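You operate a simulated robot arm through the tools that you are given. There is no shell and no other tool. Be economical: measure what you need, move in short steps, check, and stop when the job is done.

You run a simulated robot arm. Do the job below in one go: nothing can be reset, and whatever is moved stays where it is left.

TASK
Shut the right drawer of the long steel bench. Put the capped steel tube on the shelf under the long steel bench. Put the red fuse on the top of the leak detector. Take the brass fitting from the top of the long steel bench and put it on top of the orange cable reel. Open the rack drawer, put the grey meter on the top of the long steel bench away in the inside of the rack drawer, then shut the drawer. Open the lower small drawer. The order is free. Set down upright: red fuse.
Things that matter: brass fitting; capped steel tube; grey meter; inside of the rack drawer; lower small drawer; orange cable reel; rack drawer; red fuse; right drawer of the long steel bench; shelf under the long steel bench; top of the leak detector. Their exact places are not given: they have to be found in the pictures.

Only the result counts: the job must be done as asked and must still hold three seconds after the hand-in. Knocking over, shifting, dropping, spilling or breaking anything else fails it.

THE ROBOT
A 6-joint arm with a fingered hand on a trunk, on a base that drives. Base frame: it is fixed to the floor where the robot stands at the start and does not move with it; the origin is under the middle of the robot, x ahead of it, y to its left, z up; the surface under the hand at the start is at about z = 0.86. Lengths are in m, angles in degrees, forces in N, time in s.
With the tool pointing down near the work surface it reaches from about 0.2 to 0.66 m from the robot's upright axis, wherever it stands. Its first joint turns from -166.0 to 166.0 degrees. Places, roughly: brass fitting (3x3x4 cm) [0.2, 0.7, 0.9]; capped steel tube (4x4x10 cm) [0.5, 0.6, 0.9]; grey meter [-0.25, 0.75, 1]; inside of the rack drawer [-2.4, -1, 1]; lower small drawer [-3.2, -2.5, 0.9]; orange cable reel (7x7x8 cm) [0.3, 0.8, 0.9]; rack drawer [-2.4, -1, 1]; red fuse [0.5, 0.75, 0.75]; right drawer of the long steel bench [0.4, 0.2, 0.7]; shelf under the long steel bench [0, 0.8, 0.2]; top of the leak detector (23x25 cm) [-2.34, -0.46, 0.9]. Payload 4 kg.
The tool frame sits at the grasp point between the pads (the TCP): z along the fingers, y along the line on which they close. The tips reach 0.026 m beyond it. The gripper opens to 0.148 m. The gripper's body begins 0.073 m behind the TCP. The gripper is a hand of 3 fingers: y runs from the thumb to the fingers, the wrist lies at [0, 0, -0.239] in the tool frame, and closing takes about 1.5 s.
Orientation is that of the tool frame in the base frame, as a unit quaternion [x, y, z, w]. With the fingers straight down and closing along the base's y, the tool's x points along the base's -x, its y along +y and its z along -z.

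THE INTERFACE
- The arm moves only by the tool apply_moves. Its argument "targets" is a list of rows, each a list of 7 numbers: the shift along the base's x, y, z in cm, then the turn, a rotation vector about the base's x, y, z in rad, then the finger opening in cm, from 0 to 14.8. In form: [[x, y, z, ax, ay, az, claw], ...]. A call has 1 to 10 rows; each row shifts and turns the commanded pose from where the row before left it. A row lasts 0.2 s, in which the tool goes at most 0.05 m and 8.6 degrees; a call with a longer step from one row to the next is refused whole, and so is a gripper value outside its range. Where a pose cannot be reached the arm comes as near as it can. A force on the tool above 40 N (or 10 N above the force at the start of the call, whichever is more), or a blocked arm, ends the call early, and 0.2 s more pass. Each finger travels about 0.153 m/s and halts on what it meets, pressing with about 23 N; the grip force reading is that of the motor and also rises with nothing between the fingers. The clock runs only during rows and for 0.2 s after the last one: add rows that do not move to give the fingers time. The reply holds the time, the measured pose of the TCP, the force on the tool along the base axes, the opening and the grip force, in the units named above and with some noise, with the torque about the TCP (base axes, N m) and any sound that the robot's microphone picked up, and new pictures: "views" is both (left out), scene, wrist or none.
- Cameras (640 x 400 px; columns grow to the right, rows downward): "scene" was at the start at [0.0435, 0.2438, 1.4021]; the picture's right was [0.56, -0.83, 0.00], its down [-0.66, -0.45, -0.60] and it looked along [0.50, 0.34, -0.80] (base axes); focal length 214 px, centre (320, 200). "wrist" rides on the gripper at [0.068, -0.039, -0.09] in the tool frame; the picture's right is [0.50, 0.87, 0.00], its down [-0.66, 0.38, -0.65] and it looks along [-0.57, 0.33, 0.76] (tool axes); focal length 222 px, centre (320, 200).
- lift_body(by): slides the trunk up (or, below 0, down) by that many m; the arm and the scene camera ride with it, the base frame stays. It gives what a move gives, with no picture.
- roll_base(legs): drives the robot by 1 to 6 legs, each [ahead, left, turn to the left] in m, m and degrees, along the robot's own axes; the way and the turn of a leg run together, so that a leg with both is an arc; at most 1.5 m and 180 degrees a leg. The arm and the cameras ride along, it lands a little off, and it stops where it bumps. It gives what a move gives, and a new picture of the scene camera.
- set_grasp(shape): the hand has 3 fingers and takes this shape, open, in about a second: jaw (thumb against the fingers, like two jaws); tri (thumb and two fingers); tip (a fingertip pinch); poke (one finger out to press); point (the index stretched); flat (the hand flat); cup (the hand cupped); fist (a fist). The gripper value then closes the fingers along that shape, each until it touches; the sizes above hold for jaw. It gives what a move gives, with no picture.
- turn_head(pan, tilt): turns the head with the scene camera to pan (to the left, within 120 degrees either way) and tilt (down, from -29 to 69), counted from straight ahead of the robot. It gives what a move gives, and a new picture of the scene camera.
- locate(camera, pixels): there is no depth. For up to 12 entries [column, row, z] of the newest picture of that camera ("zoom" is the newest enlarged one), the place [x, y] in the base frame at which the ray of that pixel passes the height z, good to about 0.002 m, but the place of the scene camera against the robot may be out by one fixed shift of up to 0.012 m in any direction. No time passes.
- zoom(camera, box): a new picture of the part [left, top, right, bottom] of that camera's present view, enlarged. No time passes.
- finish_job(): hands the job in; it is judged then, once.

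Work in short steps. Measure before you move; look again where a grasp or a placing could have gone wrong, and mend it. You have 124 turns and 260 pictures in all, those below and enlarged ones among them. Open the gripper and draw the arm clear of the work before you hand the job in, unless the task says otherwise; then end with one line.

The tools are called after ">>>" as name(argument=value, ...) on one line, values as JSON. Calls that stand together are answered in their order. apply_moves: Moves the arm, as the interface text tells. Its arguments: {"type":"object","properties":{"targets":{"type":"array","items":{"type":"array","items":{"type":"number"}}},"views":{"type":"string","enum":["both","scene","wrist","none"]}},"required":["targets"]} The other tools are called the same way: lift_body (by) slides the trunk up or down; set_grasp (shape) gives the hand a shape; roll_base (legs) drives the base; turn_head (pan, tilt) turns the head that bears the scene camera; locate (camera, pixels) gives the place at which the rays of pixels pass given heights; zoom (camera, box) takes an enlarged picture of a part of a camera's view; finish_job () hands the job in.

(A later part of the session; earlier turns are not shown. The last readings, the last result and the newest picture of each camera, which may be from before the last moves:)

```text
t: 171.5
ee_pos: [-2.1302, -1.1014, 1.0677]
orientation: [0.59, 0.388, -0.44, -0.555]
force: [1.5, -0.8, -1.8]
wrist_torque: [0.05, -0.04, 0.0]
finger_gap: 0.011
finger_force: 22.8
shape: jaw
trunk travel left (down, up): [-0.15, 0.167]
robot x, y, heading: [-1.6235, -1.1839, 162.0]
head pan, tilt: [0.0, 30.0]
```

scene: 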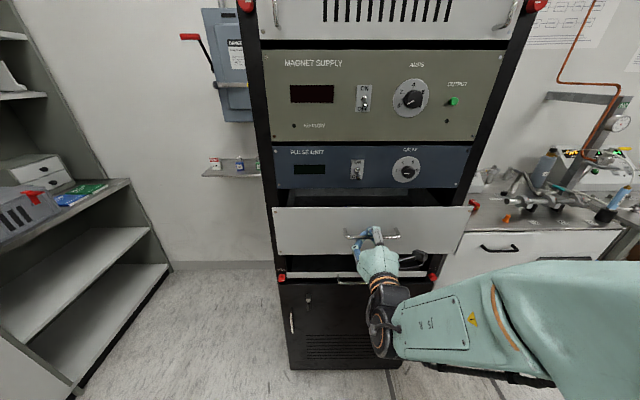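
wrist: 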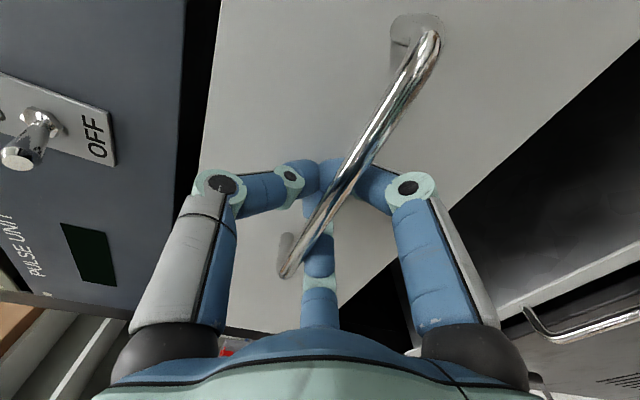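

It opens. I pull further with the base (11 cm back), then a bit with the arm.

>>> roll_base(legs=[[-0.11, 0, 0]])

>>> apply_moves(targets=[[1.9, -0.62, 0, 0, 0, 0, 0], [1.9, -0.62, 0, 0, 0, 0, 0], [1.9, -0.62, 0, 0, 0, 0, 0]], views="scene")

```text
t: 172.7
ee_pos: [-2.0279, -1.135, 1.0701]
orientation: [0.59, 0.387, -0.44, -0.556]
force: [-1.0, -0.1, -1.0]
wrist_torque: [0.04, -0.02, -0.01]
finger_gap: 0.0107
finger_force: 23.0
shape: jaw
trunk travel left (down, up): [-0.15, 0.167]
robot x, y, heading: [-1.5238, -1.2109, 162.0]
head pan, tilt: [0.0, 30.0]
```

scene: 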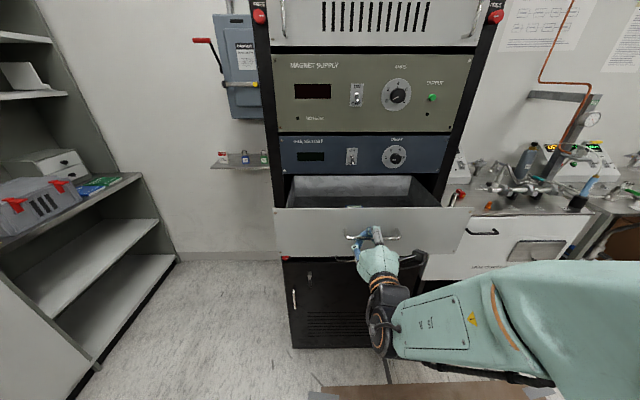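

```text
t: 173.5
ee_pos: [-1.986, -1.1505, 1.0695]
orientation: [0.591, 0.388, -0.439, -0.555]
force: [1.0, 2.2, -6.7]
wrist_torque: [0.14, -0.04, 0.02]
finger_gap: 0.0105
finger_force: 22.8
shape: jaw
out of reach, approached as far as the arm can: row 3
trunk travel left (down, up): [-0.15, 0.167]
robot x, y, heading: [-1.526, -1.2116, 162.0]
head pan, tilt: [0.0, 30.0]
```

scene: 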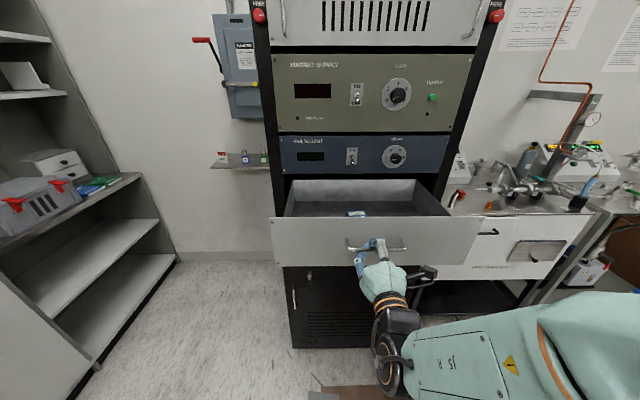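

Drawer is out ~24 cm. I open the hand and back away 3 cm with the base, then see if the fingers are clear of the bar.

>>> apply_moves(targets=[[-0.3, 0.1, 0, 0, 0, 0, 4], [0, 0, 0, 0, 0, 0, 7], [0, 0, 0, 0, 0, 0, 9], [0, 0, 0, 0, 0, 0, 9]], views="none")

>>> roll_base(legs=[[-0.03, 0, 0]])

>>> apply_moves(targets=[[0.5, -0.16, 0, 0, 0, 0, 9], [0.5, -0.16, 0, 0, 0, 0, 9]], views="wrist")

```text
t: 174.5
ee_pos: [-1.9892, -1.1485, 1.071]
orientation: [0.59, 0.387, -0.439, -0.556]
force: [-1.0, 0.0, 0.5]
wrist_torque: [-0.01, 0.01, -0.01]
finger_gap: 0.0893
finger_force: 0.0
shape: jaw
trunk travel left (down, up): [-0.15, 0.167]
robot x, y, heading: [-1.5264, -1.2158, 161.8]
head pan, tilt: [0.0, 30.0]
```

```text
t: 175.4
ee_pos: [-1.9584, -1.1602, 1.0711]
orientation: [0.59, 0.386, -0.44, -0.556]
force: [-0.4, -0.2, -0.2]
wrist_torque: [0.03, -0.04, -0.03]
finger_gap: 0.0894
finger_force: 0.1
shape: jaw
trunk travel left (down, up): [-0.15, 0.167]
robot x, y, heading: [-1.4933, -1.2227, 161.8]
head pan, tilt: [0.0, 30.0]
```

scene: 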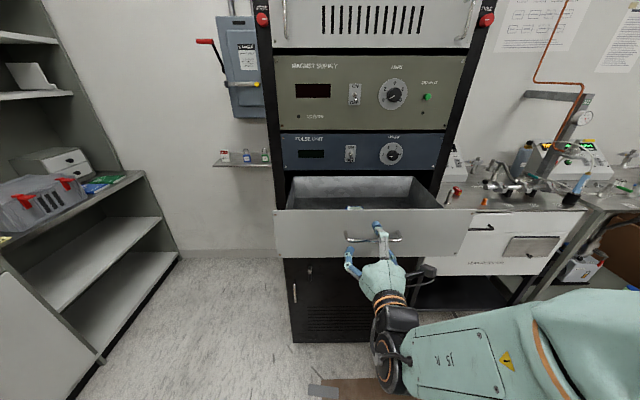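

```text
t: 176.0
ee_pos: [-1.9559, -1.1586, 1.0709]
orientation: [0.59, 0.388, -0.439, -0.555]
force: [-0.8, -0.4, -0.6]
wrist_torque: [-0.01, 0.01, -0.03]
finger_gap: 0.0894
finger_force: 0.1
shape: jaw
out of reach, approached as far as the arm can: row 2
trunk travel left (down, up): [-0.15, 0.167]
robot x, y, heading: [-1.4971, -1.2229, 161.9]
head pan, tilt: [0.0, 30.0]
```

wrist: 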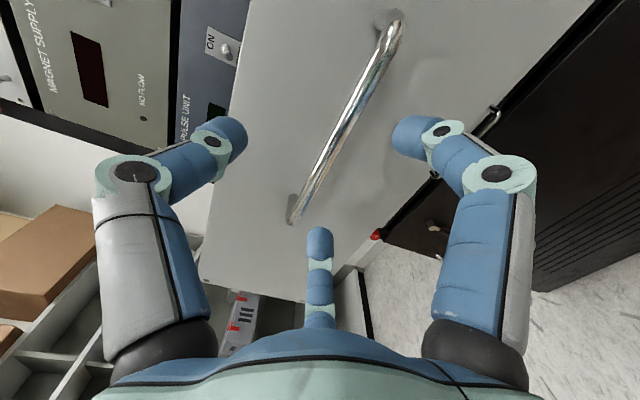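

Clear of the bar. Next the small drawers at left (px ~50,165): I turn the head there and zoom.

>>> turn_head(pan=45, tilt=25)

>>> zoom(camera="scene", box=[240, 100, 480, 280])

```text
t: 177.1
ee_pos: [-1.9555, -1.1601, 1.0706]
orientation: [0.589, 0.386, -0.44, -0.557]
force: [0.5, 0.5, 0.3]
wrist_torque: [0.04, 0.02, 0.0]
finger_gap: 0.0893
finger_force: 0.0
shape: jaw
trunk travel left (down, up): [-0.15, 0.167]
robot x, y, heading: [-1.4935, -1.227, 162.0]
head pan, tilt: [45.0, 25.0]
```

scene: 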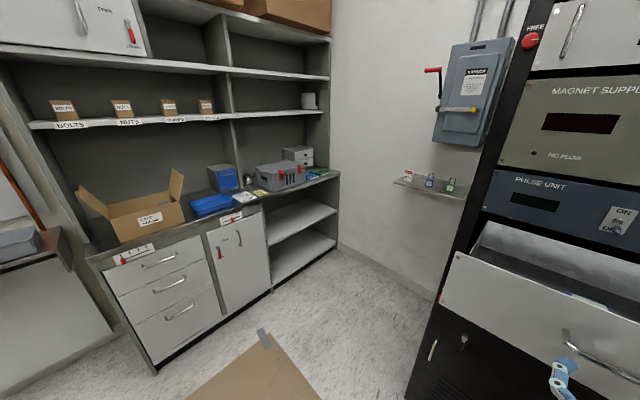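

```text
2.22 times, centred on (360, 190) of scene
```

zoom: 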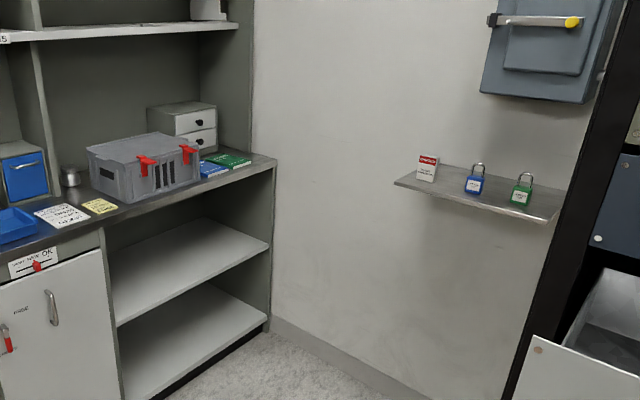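

>>> locate(camera="zoom", pixels=[[275, 163, 0.87], [0, 265, 0.87], [200, 142, 0.92], [200, 122, 0.97], [217, 152, 0.88], [175, 160, 0.88], [155, 205, 0.87], [200, 185, 0.87], [267, 325, 0.02], [125, 395, 0.05]])

>>> zoom(camera="scene", box=[260, 130, 350, 200])

```text
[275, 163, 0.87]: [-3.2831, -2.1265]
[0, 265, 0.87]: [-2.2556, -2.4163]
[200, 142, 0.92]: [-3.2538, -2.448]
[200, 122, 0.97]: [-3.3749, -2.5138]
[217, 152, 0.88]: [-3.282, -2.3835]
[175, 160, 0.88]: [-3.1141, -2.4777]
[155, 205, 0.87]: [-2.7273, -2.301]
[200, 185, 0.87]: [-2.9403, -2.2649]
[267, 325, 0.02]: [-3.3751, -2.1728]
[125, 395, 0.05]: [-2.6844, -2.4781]
```

```text
5.71 times, centred on (305, 165) of scene
```

zoom: 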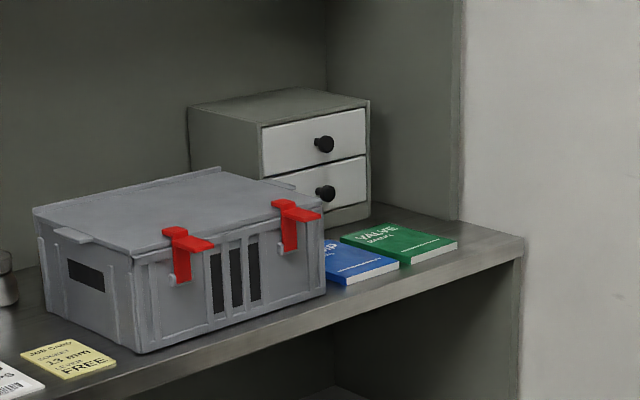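

The small box's lower knob is ~(-3.25,-2.45,0.91), 30 cm behind the counter edge and close to the wall. I strafe left past the rack drawer, then re-pose the hand.

>>> roll_base(legs=[[0, 0.3, 0], [0.05, 0.45, 0]])

>>> apply_moves(targets=[[0, 0, 1.3, -0.1358, 0.0441, 0, 9], [0, 0, 1.3, -0.1358, 0.0441, 0, 7], [0, 0, 1.3, -0.1358, 0.0441, 0, 5], [0, 0, 1.3, -0.1358, 0.0441, 0, 4], [0, 0, 1.3, -0.1358, 0.0441, 0, 4], [0, 0, 1.3, -0.1358, 0.0441, 0, 4], [0, 0, 1.3, -0.1358, 0.0441, 0, 4], [0, 0, 1.3, -0.1358, 0.0441, 0, 4], [0, 0, 1.3, -0.1358, 0.0441, 0, 4], [0, 0, 1.3, -0.1358, 0.0441, 0, 4]], views="none")

>>> apply_moves(targets=[[0, 0, 0, -0.1358, 0.0441, 0, 4], [0, 0, 0, -0.043, -0.133, 0, 4], [0, 0, 0, -0.043, -0.133, 0, 4], [0, 0, 0, -0.043, -0.133, 0, 4], [0, 0, 0, -0.043, -0.133, 0, 4], [0, 0, 0, -0.043, -0.133, 0, 4]], views="scene")

```text
t: 184.3
ee_pos: [-2.2386, -1.8509, 1.0707]
orientation: [0.59, 0.386, -0.439, -0.556]
force: [0.0, 0.0, 0.1]
wrist_torque: [-0.01, -0.02, -0.02]
finger_gap: 0.0894
finger_force: 0.0
shape: jaw
trunk travel left (down, up): [-0.15, 0.167]
robot x, y, heading: [-1.7754, -1.9145, 161.8]
head pan, tilt: [45.0, 25.0]
```

scene: 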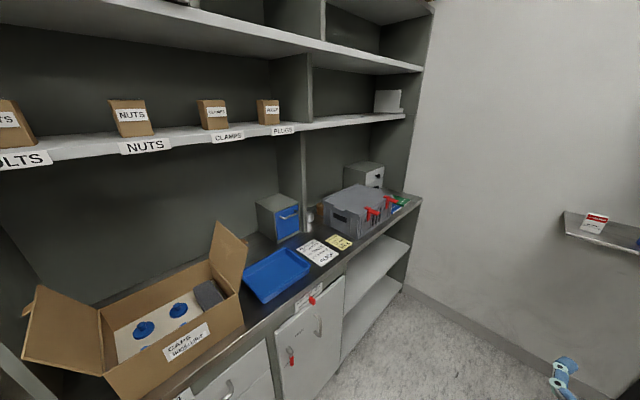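

```text
t: 186.5
ee_pos: [-2.2383, -1.8495, 1.2004]
orientation: [0.703, -0.094, -0.693, -0.131]
force: [0.8, 0.2, 0.0]
wrist_torque: [0.0, 0.01, 0.01]
finger_gap: 0.0402
finger_force: 0.1
shape: jaw
trunk travel left (down, up): [-0.15, 0.167]
robot x, y, heading: [-1.7743, -1.9123, 161.8]
head pan, tilt: [45.0, 25.0]
```

```text
t: 187.9
ee_pos: [-2.2388, -1.8509, 1.201]
orientation: [0.889, -0.182, -0.417, -0.049]
force: [0.2, 0.4, -0.4]
wrist_torque: [0.02, 0.01, 0.0]
finger_gap: 0.0404
finger_force: 0.1
shape: jaw
trunk travel left (down, up): [-0.15, 0.167]
robot x, y, heading: [-1.7769, -1.9134, 161.7]
head pan, tilt: [45.0, 25.0]
```

scene: 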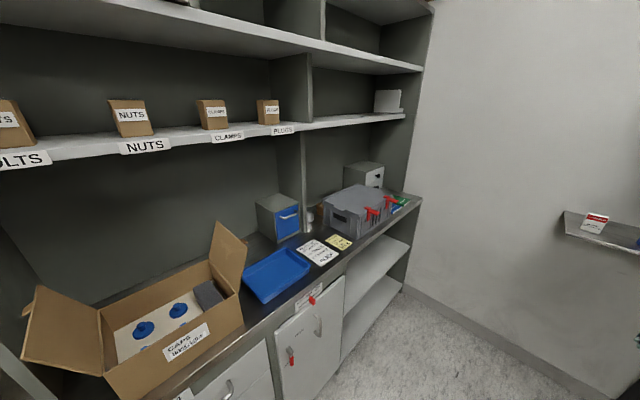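

I turn left 68° and shift along the counter toward the small box, keeping the hand short of the counter.

>>> roll_base(legs=[[0, 0, 68], [0.083, 0.034, 0], [0.33, -0.805, 0]])

>>> turn_head(pan=5, tilt=35)

```text
t: 199.2
ee_pos: [-2.8659, -2.1405, 1.2002]
orientation: [0.838, 0.349, -0.372, 0.193]
force: [-0.3, -0.5, -0.6]
wrist_torque: [0.01, -0.01, -0.01]
finger_gap: 0.0401
finger_force: 0.1
shape: jaw
trunk travel left (down, up): [-0.15, 0.167]
robot x, y, heading: [-2.6393, -1.7295, -129.4]
head pan, tilt: [45.0, 25.0]
```

scene: 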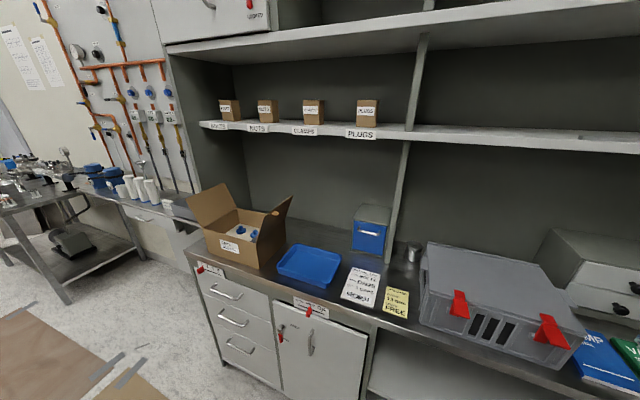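

```text
t: 200.2
ee_pos: [-2.8651, -2.1413, 1.2009]
orientation: [0.838, 0.35, -0.372, 0.194]
force: [-0.5, -0.3, 1.0]
wrist_torque: [0.03, -0.03, 0.03]
finger_gap: 0.0404
finger_force: 0.1
shape: jaw
trunk travel left (down, up): [-0.15, 0.167]
robot x, y, heading: [-2.6383, -1.7363, -129.3]
head pan, tilt: [5.0, 35.0]
```

scene: 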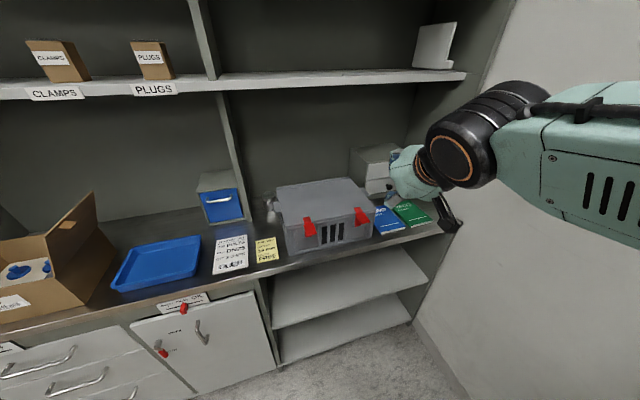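

I look from the wrist camera and the scene zoom for the knobs.

>>> apply_moves(targets=[[0.5, 0, 0, 0, 0, 0, 4]], views="wrist")

>>> zoom(camera="scene", box=[330, 120, 470, 250])

```text
t: 200.6
ee_pos: [-2.8602, -2.1398, 1.2008]
orientation: [0.838, 0.351, -0.37, 0.193]
force: [0.1, 0.2, -0.2]
wrist_torque: [0.0, -0.04, 0.06]
finger_gap: 0.0401
finger_force: 0.0
shape: jaw
trunk travel left (down, up): [-0.15, 0.167]
robot x, y, heading: [-2.6371, -1.7344, -129.5]
head pan, tilt: [5.0, 35.0]
```

wrist: 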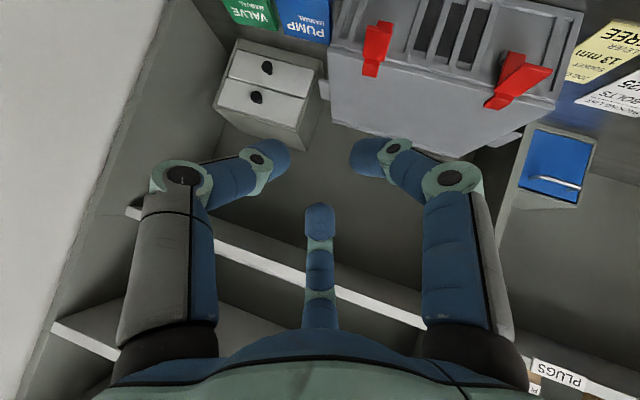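

```text
3.08 times, centred on (400, 185) of scene
```

zoom: 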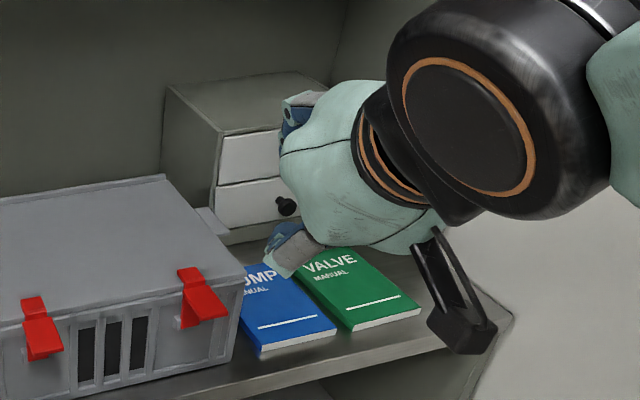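

>>> locate(camera="wrist", pixels=[[267, 68, 0.9], [267, 68, 0.95], [257, 97, 0.95], [257, 97, 1.0], [318, 100, 0.9], [318, 60, 0.87], [330, 85, 0.95], [245, 28, 0.88]])

>>> locate(camera="scene", pixels=[[388.6, 186.6, 0.9], [388.6, 186.6, 0.95], [376, 235, 0.87], [443, 220, 0.87], [372, 240, 0.87], [398, 211, 0.87], [376, 212, 0.9]])

>>> zoom(camera="wrist", box=[200, 0, 400, 160])

```text
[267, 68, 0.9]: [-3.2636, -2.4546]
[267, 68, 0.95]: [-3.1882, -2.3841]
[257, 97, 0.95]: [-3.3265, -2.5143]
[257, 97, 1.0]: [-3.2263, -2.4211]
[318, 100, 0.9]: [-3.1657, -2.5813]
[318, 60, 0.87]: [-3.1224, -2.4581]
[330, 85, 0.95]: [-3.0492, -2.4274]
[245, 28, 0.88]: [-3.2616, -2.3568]
```

```text
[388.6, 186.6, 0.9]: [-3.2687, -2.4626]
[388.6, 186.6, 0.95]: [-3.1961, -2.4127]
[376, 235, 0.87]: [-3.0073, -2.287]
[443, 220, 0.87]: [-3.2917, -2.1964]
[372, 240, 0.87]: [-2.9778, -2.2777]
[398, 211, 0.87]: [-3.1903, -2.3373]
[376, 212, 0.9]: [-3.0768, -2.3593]
```

```text
2.50 times, centred on (300, 80) of wrist
```

zoom: 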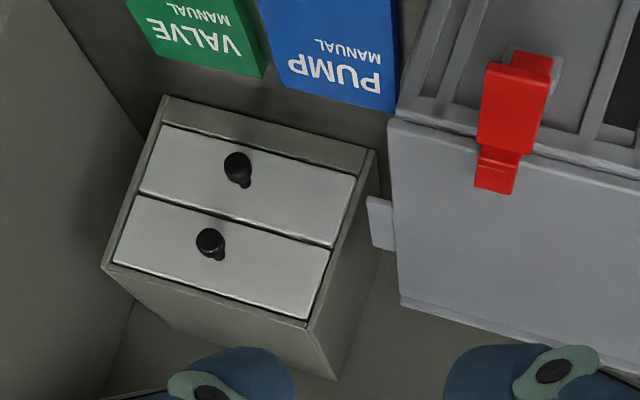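

>>> locate(camera="zoom", pixels=[[165, 97, 0.845], [373, 152, 0.845], [335, 245, 0.93], [138, 195, 0.93], [103, 268, 1.01], [307, 325, 1.01], [238, 160, 0.893], [390, 120, 0.95], [401, 300, 0.95], [240, 183, 0.893], [260, 75, 0.86], [395, 110, 0.86]])

```text
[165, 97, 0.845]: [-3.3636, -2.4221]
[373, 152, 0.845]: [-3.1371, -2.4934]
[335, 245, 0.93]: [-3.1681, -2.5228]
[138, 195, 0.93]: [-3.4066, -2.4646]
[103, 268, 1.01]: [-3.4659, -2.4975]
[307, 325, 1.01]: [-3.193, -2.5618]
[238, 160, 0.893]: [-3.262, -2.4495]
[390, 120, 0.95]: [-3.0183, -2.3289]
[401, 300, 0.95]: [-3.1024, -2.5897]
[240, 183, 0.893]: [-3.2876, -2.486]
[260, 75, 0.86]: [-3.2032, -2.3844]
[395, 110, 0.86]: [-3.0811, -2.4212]
```

Lower knob triangulates to about s=-2.36, t=3.34, z≈0.893, box front parallel to the counter. I turn the hand to heading 252°, pitch ~26° below horizontal, and shift it right in front of the counter edge.

>>> apply_moves(targets=[[-3.6, 0.63, -1.8, 0, 0, 0.128, 4], [-3.6, 0.63, -1.8, 0, 0, 0.128, 4], [-3.6, 0.63, -1.8, 0, 0, 0.128, 4], [-3.6, 0.63, -1.8, -0.119, 0.039, 0, 4], [-3.6, 0.63, -1.8, -0.119, 0.039, 0, 4], [-3.6, 0.63, -1.8, 0, 0, 0, 4], [-3.6, 0.63, -1.8, 0, 0, 0, 4], [-3.6, 0.63, -1.8, 0, 0, 0, 4]])

```text
t: 202.4
ee_pos: [-3.1614, -2.1377, 1.1606]
orientation: [0.708, 0.47, -0.411, 0.328]
force: [0.0, 1.2, 0.0]
wrist_torque: [-0.02, 0.01, 0.02]
finger_gap: 0.0404
finger_force: 0.1
shape: jaw
out of reach, approached as far as the arm can: row 5, 6, 7, 8
trunk travel left (down, up): [-0.15, 0.167]
robot x, y, heading: [-2.6387, -1.7333, -129.8]
head pan, tilt: [5.0, 35.0]
```

scene: 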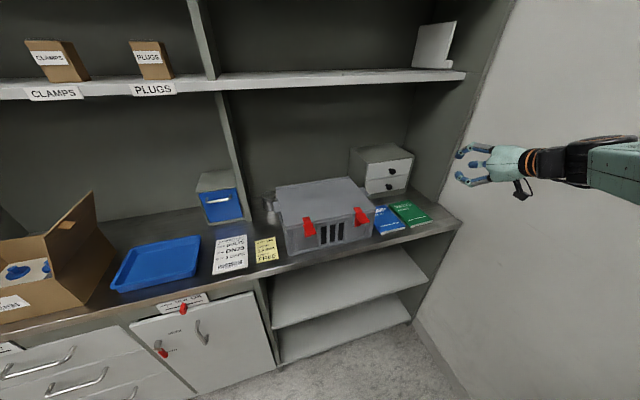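
wrist: 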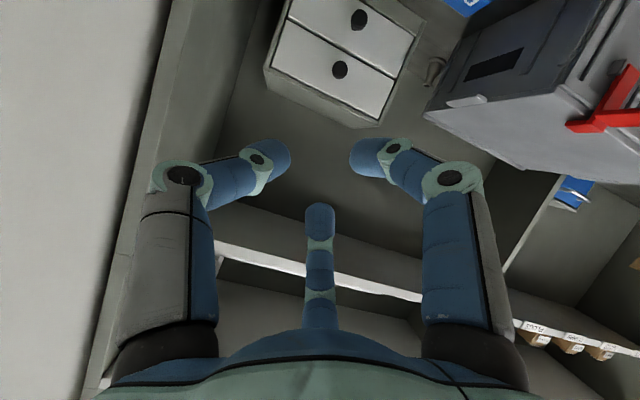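

Good clear view of the box now. I triangulate again with both cameras.

>>> zoom(camera="scene", box=[340, 130, 440, 220])

>>> locate(camera="wrist", pixels=[[358, 18, 0.87], [358, 18, 0.893], [358, 18, 0.92], [340, 70, 0.95], [340, 70, 0.98]])

>>> locate(camera="scene", pixels=[[390, 187, 0.87], [390, 187, 0.893], [390, 187, 0.92], [462, 222, 0.83], [370, 193, 0.84], [412, 184, 0.84]])

```text
4.44 times, centred on (390, 175) of scene
```

zoom: 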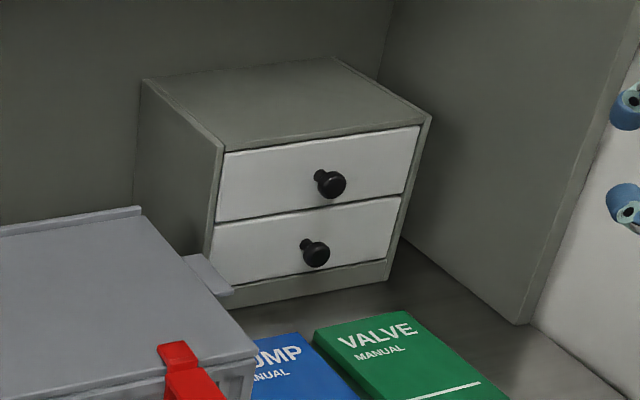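

```text
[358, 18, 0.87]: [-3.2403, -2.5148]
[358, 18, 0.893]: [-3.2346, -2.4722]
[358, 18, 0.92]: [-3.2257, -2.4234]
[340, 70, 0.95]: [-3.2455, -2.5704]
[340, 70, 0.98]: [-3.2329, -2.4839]
```

```text
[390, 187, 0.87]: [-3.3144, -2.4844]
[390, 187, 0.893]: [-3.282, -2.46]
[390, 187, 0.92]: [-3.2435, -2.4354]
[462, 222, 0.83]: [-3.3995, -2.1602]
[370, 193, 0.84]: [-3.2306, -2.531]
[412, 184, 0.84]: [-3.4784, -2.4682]
```

Two wrist rays agree on the knob: (-3.226,-2.416,0.926). I lower the hand to z≈0.985, then roll 19 cm closer along the counter normal.

>>> apply_moves(targets=[[0.5, -0.1, -3.5, 0, 0, 0, 4], [0.5, -0.1, -3.5, 0, 0, 0, 4], [0.5, -0.2, -3.5, 0, 0, 0, 4], [0.4, -0.2, -3.5, 0, 0, 0, 4], [0.4, -0.1, -3.5, 0, 0, 0, 4]], views="none")

>>> roll_base(legs=[[0.177, 0.07, 0]])

>>> apply_moves(targets=[[0, 0, 0, 0, 0, 0, 4]], views="wrist")

>>> zoom(camera="scene", box=[340, 100, 500, 220])

```text
t: 203.6
ee_pos: [-3.1993, -2.2112, 1.091]
orientation: [0.709, 0.471, -0.409, 0.328]
force: [0.5, -0.3, -1.1]
wrist_torque: [0.0, 0.0, 0.0]
finger_gap: 0.0401
finger_force: 0.0
shape: jaw
out of reach, approached as far as the arm can: row 1, 2, 3, 4, 5
trunk travel left (down, up): [-0.15, 0.167]
robot x, y, heading: [-2.6374, -1.7323, -129.6]
head pan, tilt: [5.0, 35.0]
```

```text
t: 205.2
ee_pos: [-3.2573, -2.3942, 1.0904]
orientation: [0.71, 0.471, -0.408, 0.327]
force: [0.4, -0.6, -0.5]
wrist_torque: [0.0, 0.0, 0.0]
finger_gap: 0.0402
finger_force: 0.1
shape: jaw
trunk travel left (down, up): [-0.15, 0.167]
robot x, y, heading: [-2.6943, -1.913, -129.3]
head pan, tilt: [5.0, 35.0]
```

scene: 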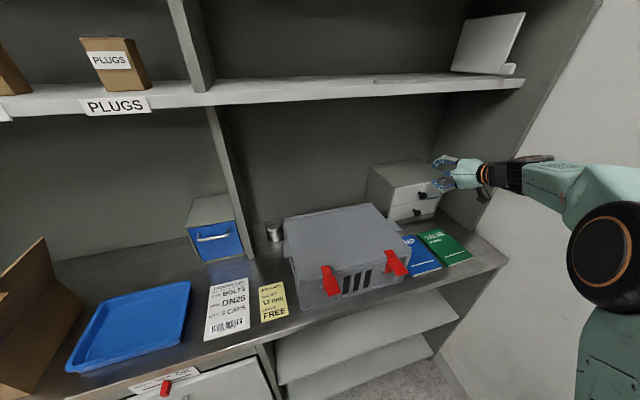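

```text
t: 205.6
ee_pos: [-3.2577, -2.3925, 1.0909]
orientation: [0.71, 0.471, -0.409, 0.327]
force: [0.0, -0.4, 0.2]
wrist_torque: [0.0, 0.04, 0.03]
finger_gap: 0.0402
finger_force: 0.1
shape: jaw
trunk travel left (down, up): [-0.15, 0.167]
robot x, y, heading: [-2.6934, -1.9148, -129.5]
head pan, tilt: [5.0, 35.0]
```

wrist: 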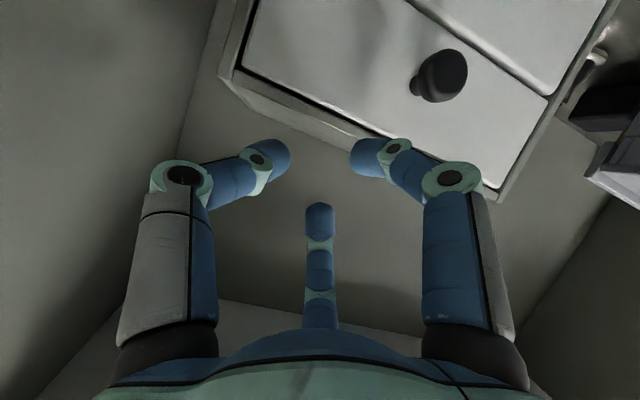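

```text
3.33 times, centred on (420, 160) of scene
```

zoom: 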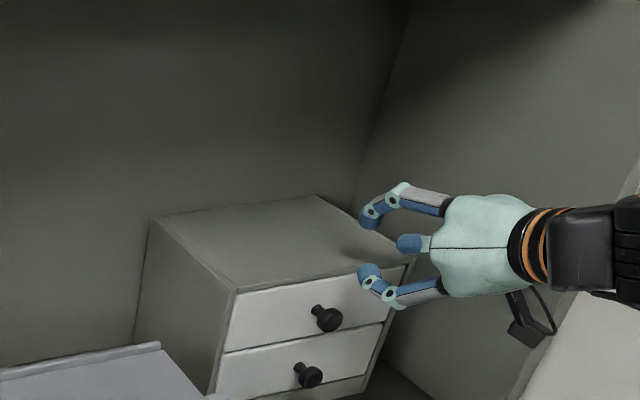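

The hand drifted forward/up due to reach limits; now from closer I pull back 8 cm from the box face, align, and lower.

>>> apply_moves(targets=[[2.0, 2.15, 0, 0, 0, 0, 4], [2.0, 2.15, 0, 0, 0, 0, 4], [2.0, 2.15, -1, 0, 0, 0, 4], [0, 0, -3.5, 0, 0, 0, 4], [0, 0, -3.5, 0, 0, 0, 4], [0, 0, -3.5, 0, 0, 0, 4], [0, 0, -3.5, 0, 0, 0, 4]])

>>> zoom(camera="scene", box=[340, 140, 520, 280])

```text
t: 207.2
ee_pos: [-3.2721, -2.4053, 1.0671]
orientation: [0.709, 0.471, -0.411, 0.327]
force: [-2.5, 4.3, 31.7]
wrist_torque: [-0.28, 0.99, -0.11]
finger_gap: 0.0409
finger_force: 0.0
shape: jaw
out of reach, approached as far as the arm can: row 1, 2, 3, 4, 5, 6, 7
trunk travel left (down, up): [-0.15, 0.167]
robot x, y, heading: [-2.6975, -1.9148, -129.4]
head pan, tilt: [5.0, 35.0]
```

scene: 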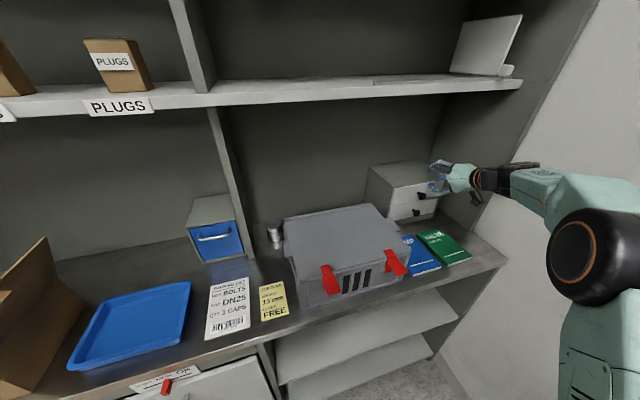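
wrist: 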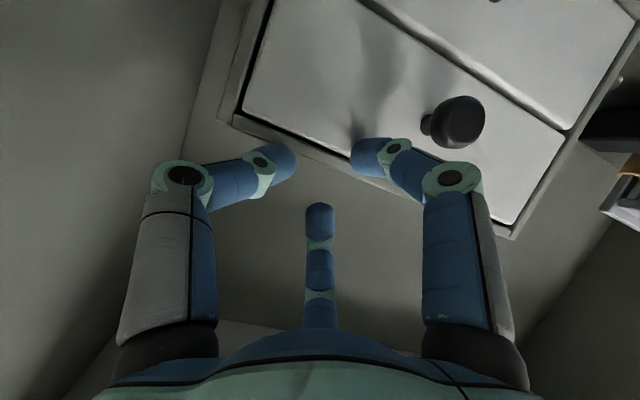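

```text
2.86 times, centred on (430, 210) of scene
```

zoom: 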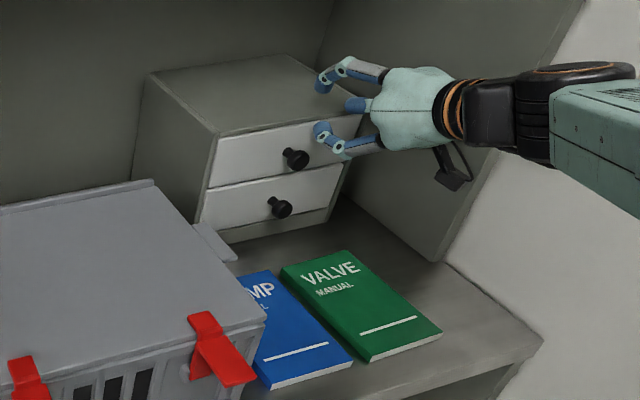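

The arm's wrist is limited at that yaw. An oblique approach (tool heading ~232°) fits the arm better; I rise off the box, yaw back 20° and retreat from the box.

>>> apply_moves(targets=[[0, 0, 2, 0, 0, 0, 4], [0, 0, 2, 0, 0, -0.12, 4], [1.2, 3.7, 0, 0, 0, -0.12, 4], [1.2, 3.7, 0, 0, 0, -0.12, 4], [1.2, 3.7, 0, 0, 0, 0, 4]])

>>> zoom(camera="scene", box=[340, 140, 520, 280])

```text
t: 208.4
ee_pos: [-3.2405, -2.3041, 1.1146]
orientation: [0.787, 0.336, -0.456, 0.246]
force: [-0.1, 0.3, 0.2]
wrist_torque: [0.03, -0.01, -0.01]
finger_gap: 0.04
finger_force: 0.0
shape: jaw
out of reach, approached as far as the arm can: row 5
trunk travel left (down, up): [-0.15, 0.167]
robot x, y, heading: [-2.6955, -1.9134, -129.7]
head pan, tilt: [5.0, 35.0]
```

scene: 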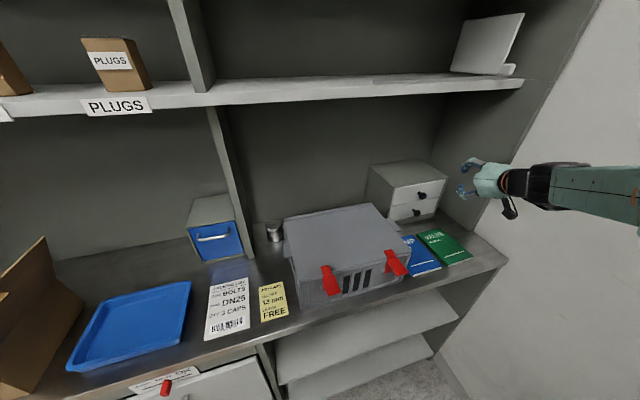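
wrist: 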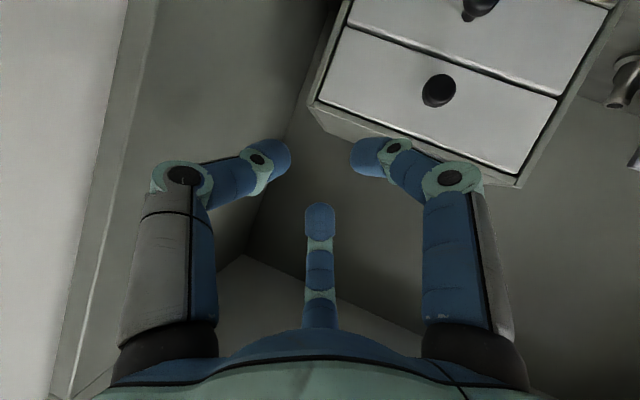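

```text
2.86 times, centred on (430, 210) of scene
```

zoom: 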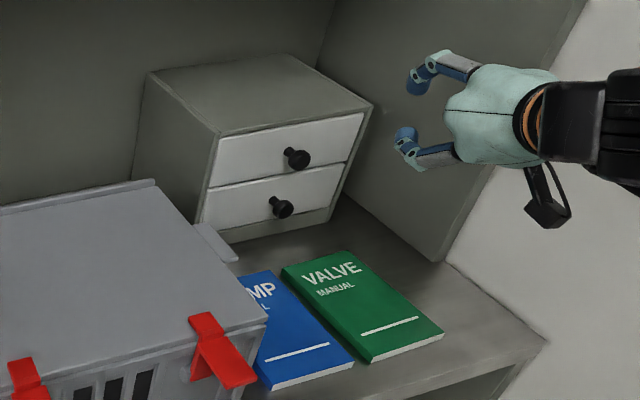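

I try moving to a pre-grasp point 10 cm short of the knob along the tool axis.

>>> apply_moves(targets=[[1.9, -0.9, -1, 0, 0, 0, 4], [1.9, -0.9, -2, 0, 0, 0, 4], [1.9, -0.9, -3, 0, 0, 0, 4], [1.8, -0.8, -3, 0, 0, 0, 4], [0, 0, -3, 0, 0, 0, 4], [0, 0, -2, 0, 0, 0, 4]])

>>> zoom(camera="scene", box=[340, 140, 520, 280])

```text
t: 209.8
ee_pos: [-3.2054, -2.3916, 1.0871]
orientation: [0.787, 0.338, -0.454, 0.247]
force: [-1.3, -0.4, 0.8]
wrist_torque: [0.02, 0.0, 0.0]
finger_gap: 0.0402
finger_force: 0.1
shape: jaw
out of reach, approached as far as the arm can: row 1, 2, 3, 4, 5, 6
trunk travel left (down, up): [-0.15, 0.167]
robot x, y, heading: [-2.6958, -1.9167, -129.3]
head pan, tilt: [5.0, 35.0]
```

scene: 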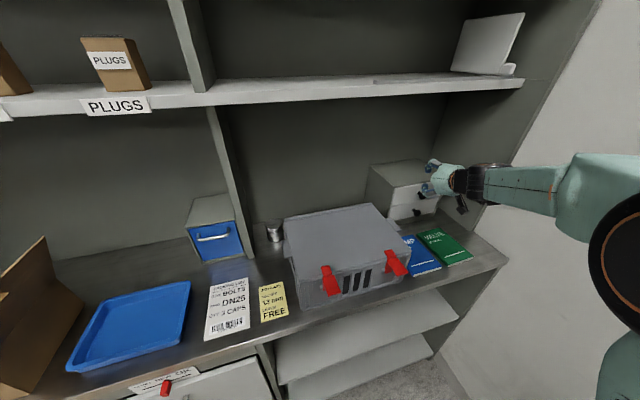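
wrist: 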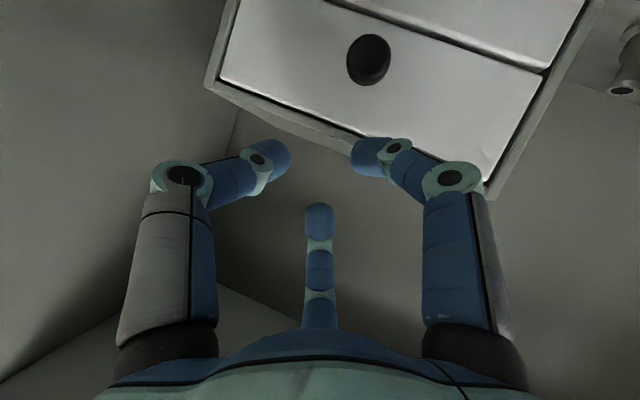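

```text
2.86 times, centred on (430, 210) of scene
```

zoom: 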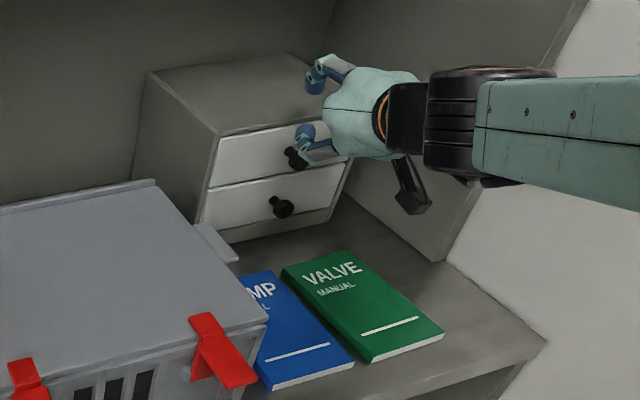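

Low positions seem out of wrist range at this trunk height. I back the base 12 cm from the counter and lower the trunk 15 cm instead.

>>> roll_base(legs=[[-0.111, -0.044, 0]])

>>> lift_body(by=-0.15)

>>> apply_moves(targets=[[0, 0, 0, 0, 0, 0, 4]])

>>> zoom(camera="wrist", box=[240, 0, 480, 160])

```text
t: 211.0
ee_pos: [-3.17, -2.278, 1.0884]
orientation: [0.786, 0.337, -0.456, 0.247]
force: [0.0, -0.1, 0.3]
wrist_torque: [0.0, 0.03, 0.04]
finger_gap: 0.0399
finger_force: 0.1
shape: jaw
trunk travel left (down, up): [-0.15, 0.167]
robot x, y, heading: [-2.659, -1.8033, -129.8]
head pan, tilt: [5.0, 35.0]
```

scene: 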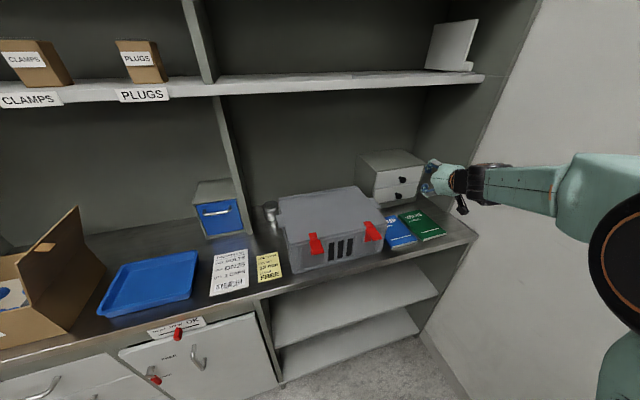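

```text
t: 212.8
ee_pos: [-3.1737, -2.2827, 0.9437]
orientation: [0.789, 0.337, -0.452, 0.245]
force: [-0.1, -0.2, -0.5]
wrist_torque: [0.01, -0.02, 0.01]
finger_gap: 0.04
finger_force: 0.2
shape: jaw
trunk travel left (down, up): [0.0, 0.317]
robot x, y, heading: [-2.6603, -1.8006, -129.4]
head pan, tilt: [5.0, 35.0]
```

```text
t: 213.2
ee_pos: [-3.1743, -2.2829, 0.944]
orientation: [0.789, 0.338, -0.452, 0.245]
force: [0.3, 0.3, -0.3]
wrist_torque: [0.0, -0.01, 0.0]
finger_gap: 0.0399
finger_force: 0.0
shape: jaw
trunk travel left (down, up): [0.0, 0.317]
robot x, y, heading: [-2.656, -1.8042, -129.7]
head pan, tilt: [5.0, 35.0]
```

scene: 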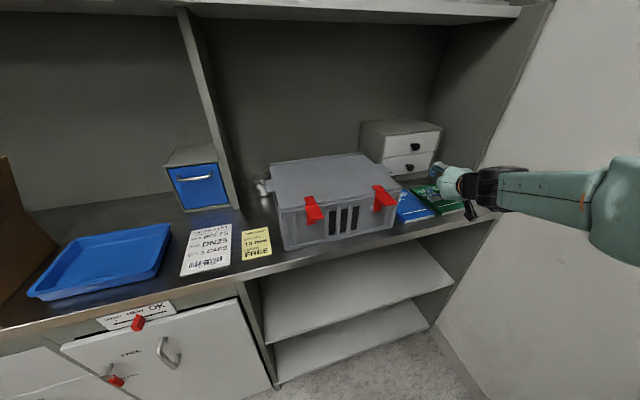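
wrist: 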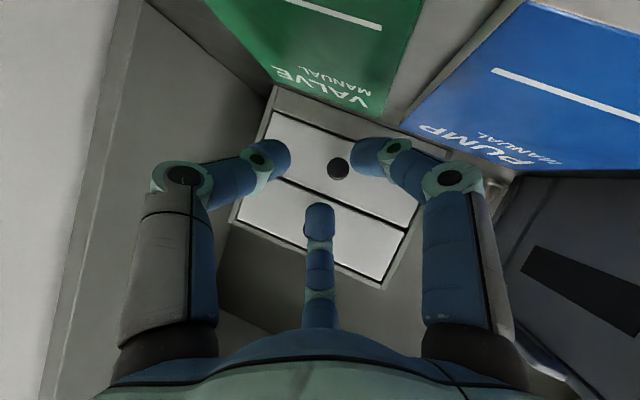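

```text
2.50 times, centred on (360, 80) of wrist
```

zoom: 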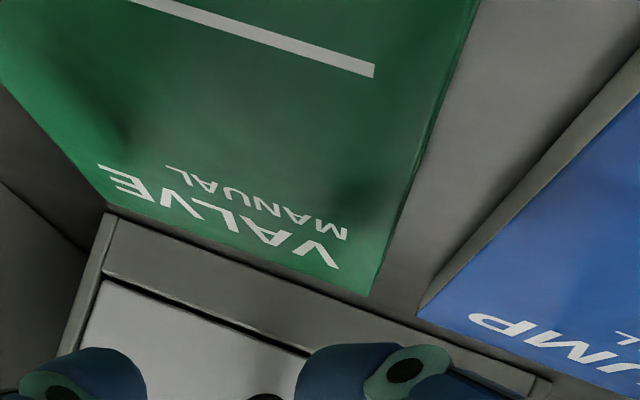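

Now the lower knob is right ahead at wrist px (338,168). I locate it.

>>> locate(camera="wrist", pixels=[[338, 168, 0.9], [338, 168, 0.915], [338, 168, 0.926], [338, 168, 0.935], [278, 92, 0.87]])

>>> locate(camera="scene", pixels=[[409, 169, 0.9], [409, 169, 0.926], [409, 169, 0.94]])

>>> zoom(camera="scene", box=[350, 110, 510, 230])

```text
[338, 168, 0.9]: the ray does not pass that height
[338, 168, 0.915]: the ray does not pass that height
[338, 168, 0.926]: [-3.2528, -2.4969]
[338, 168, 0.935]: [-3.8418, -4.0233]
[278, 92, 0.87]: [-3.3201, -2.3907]
```

```text
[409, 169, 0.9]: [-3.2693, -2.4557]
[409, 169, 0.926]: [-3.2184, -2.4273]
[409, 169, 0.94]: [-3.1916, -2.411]
```

```text
3.33 times, centred on (430, 170) of scene
```

zoom: 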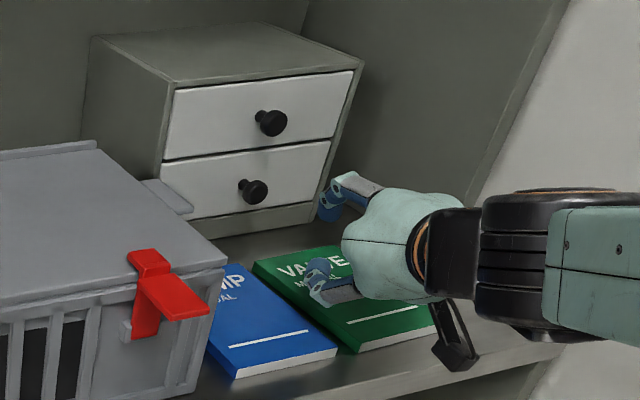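

K=(-3.224,-2.418,0.926) confirmed. I line the tool axis up with the knob 10 cm out, then advance along it to 2 cm.

>>> apply_moves(targets=[[0.25, -3.3, 1.45, 0, 0, 0, 4], [0.25, -3.3, 1.45, 0, 0, 0, 4], [-1.2, -1.5, -1.03, 0, 0, 0, 4], [-1.2, -1.5, -1.03, 0, 0, 0, 4]])

>>> zoom(camera="scene", box=[350, 110, 510, 230])

```text
t: 214.2
ee_pos: [-3.1941, -2.3803, 0.9513]
orientation: [0.788, 0.337, -0.452, 0.245]
force: [-0.1, -0.2, 0.0]
wrist_torque: [0.02, 0.03, 0.01]
finger_gap: 0.0402
finger_force: 0.2
shape: jaw
trunk travel left (down, up): [0.0, 0.317]
robot x, y, heading: [-2.6619, -1.8063, -129.6]
head pan, tilt: [5.0, 35.0]
```

scene: 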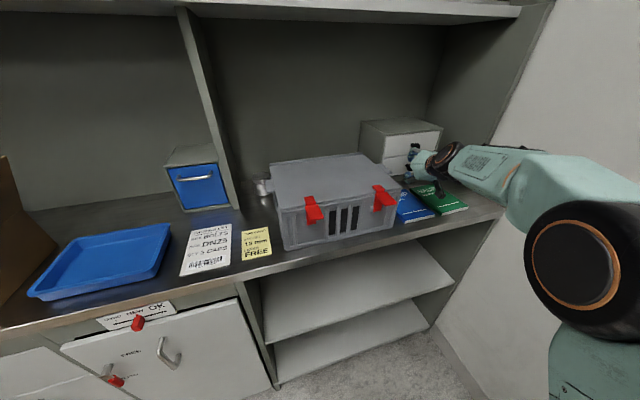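
wrist: 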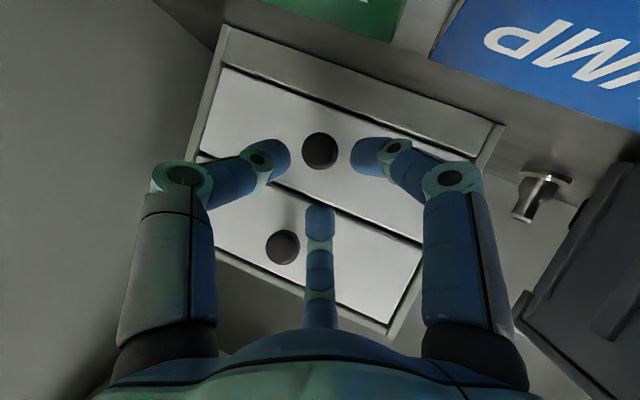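

```text
3.33 times, centred on (430, 170) of scene
5 turns are left
```

zoom: 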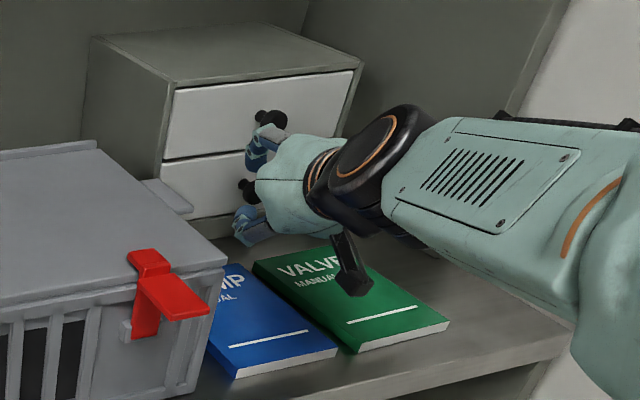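

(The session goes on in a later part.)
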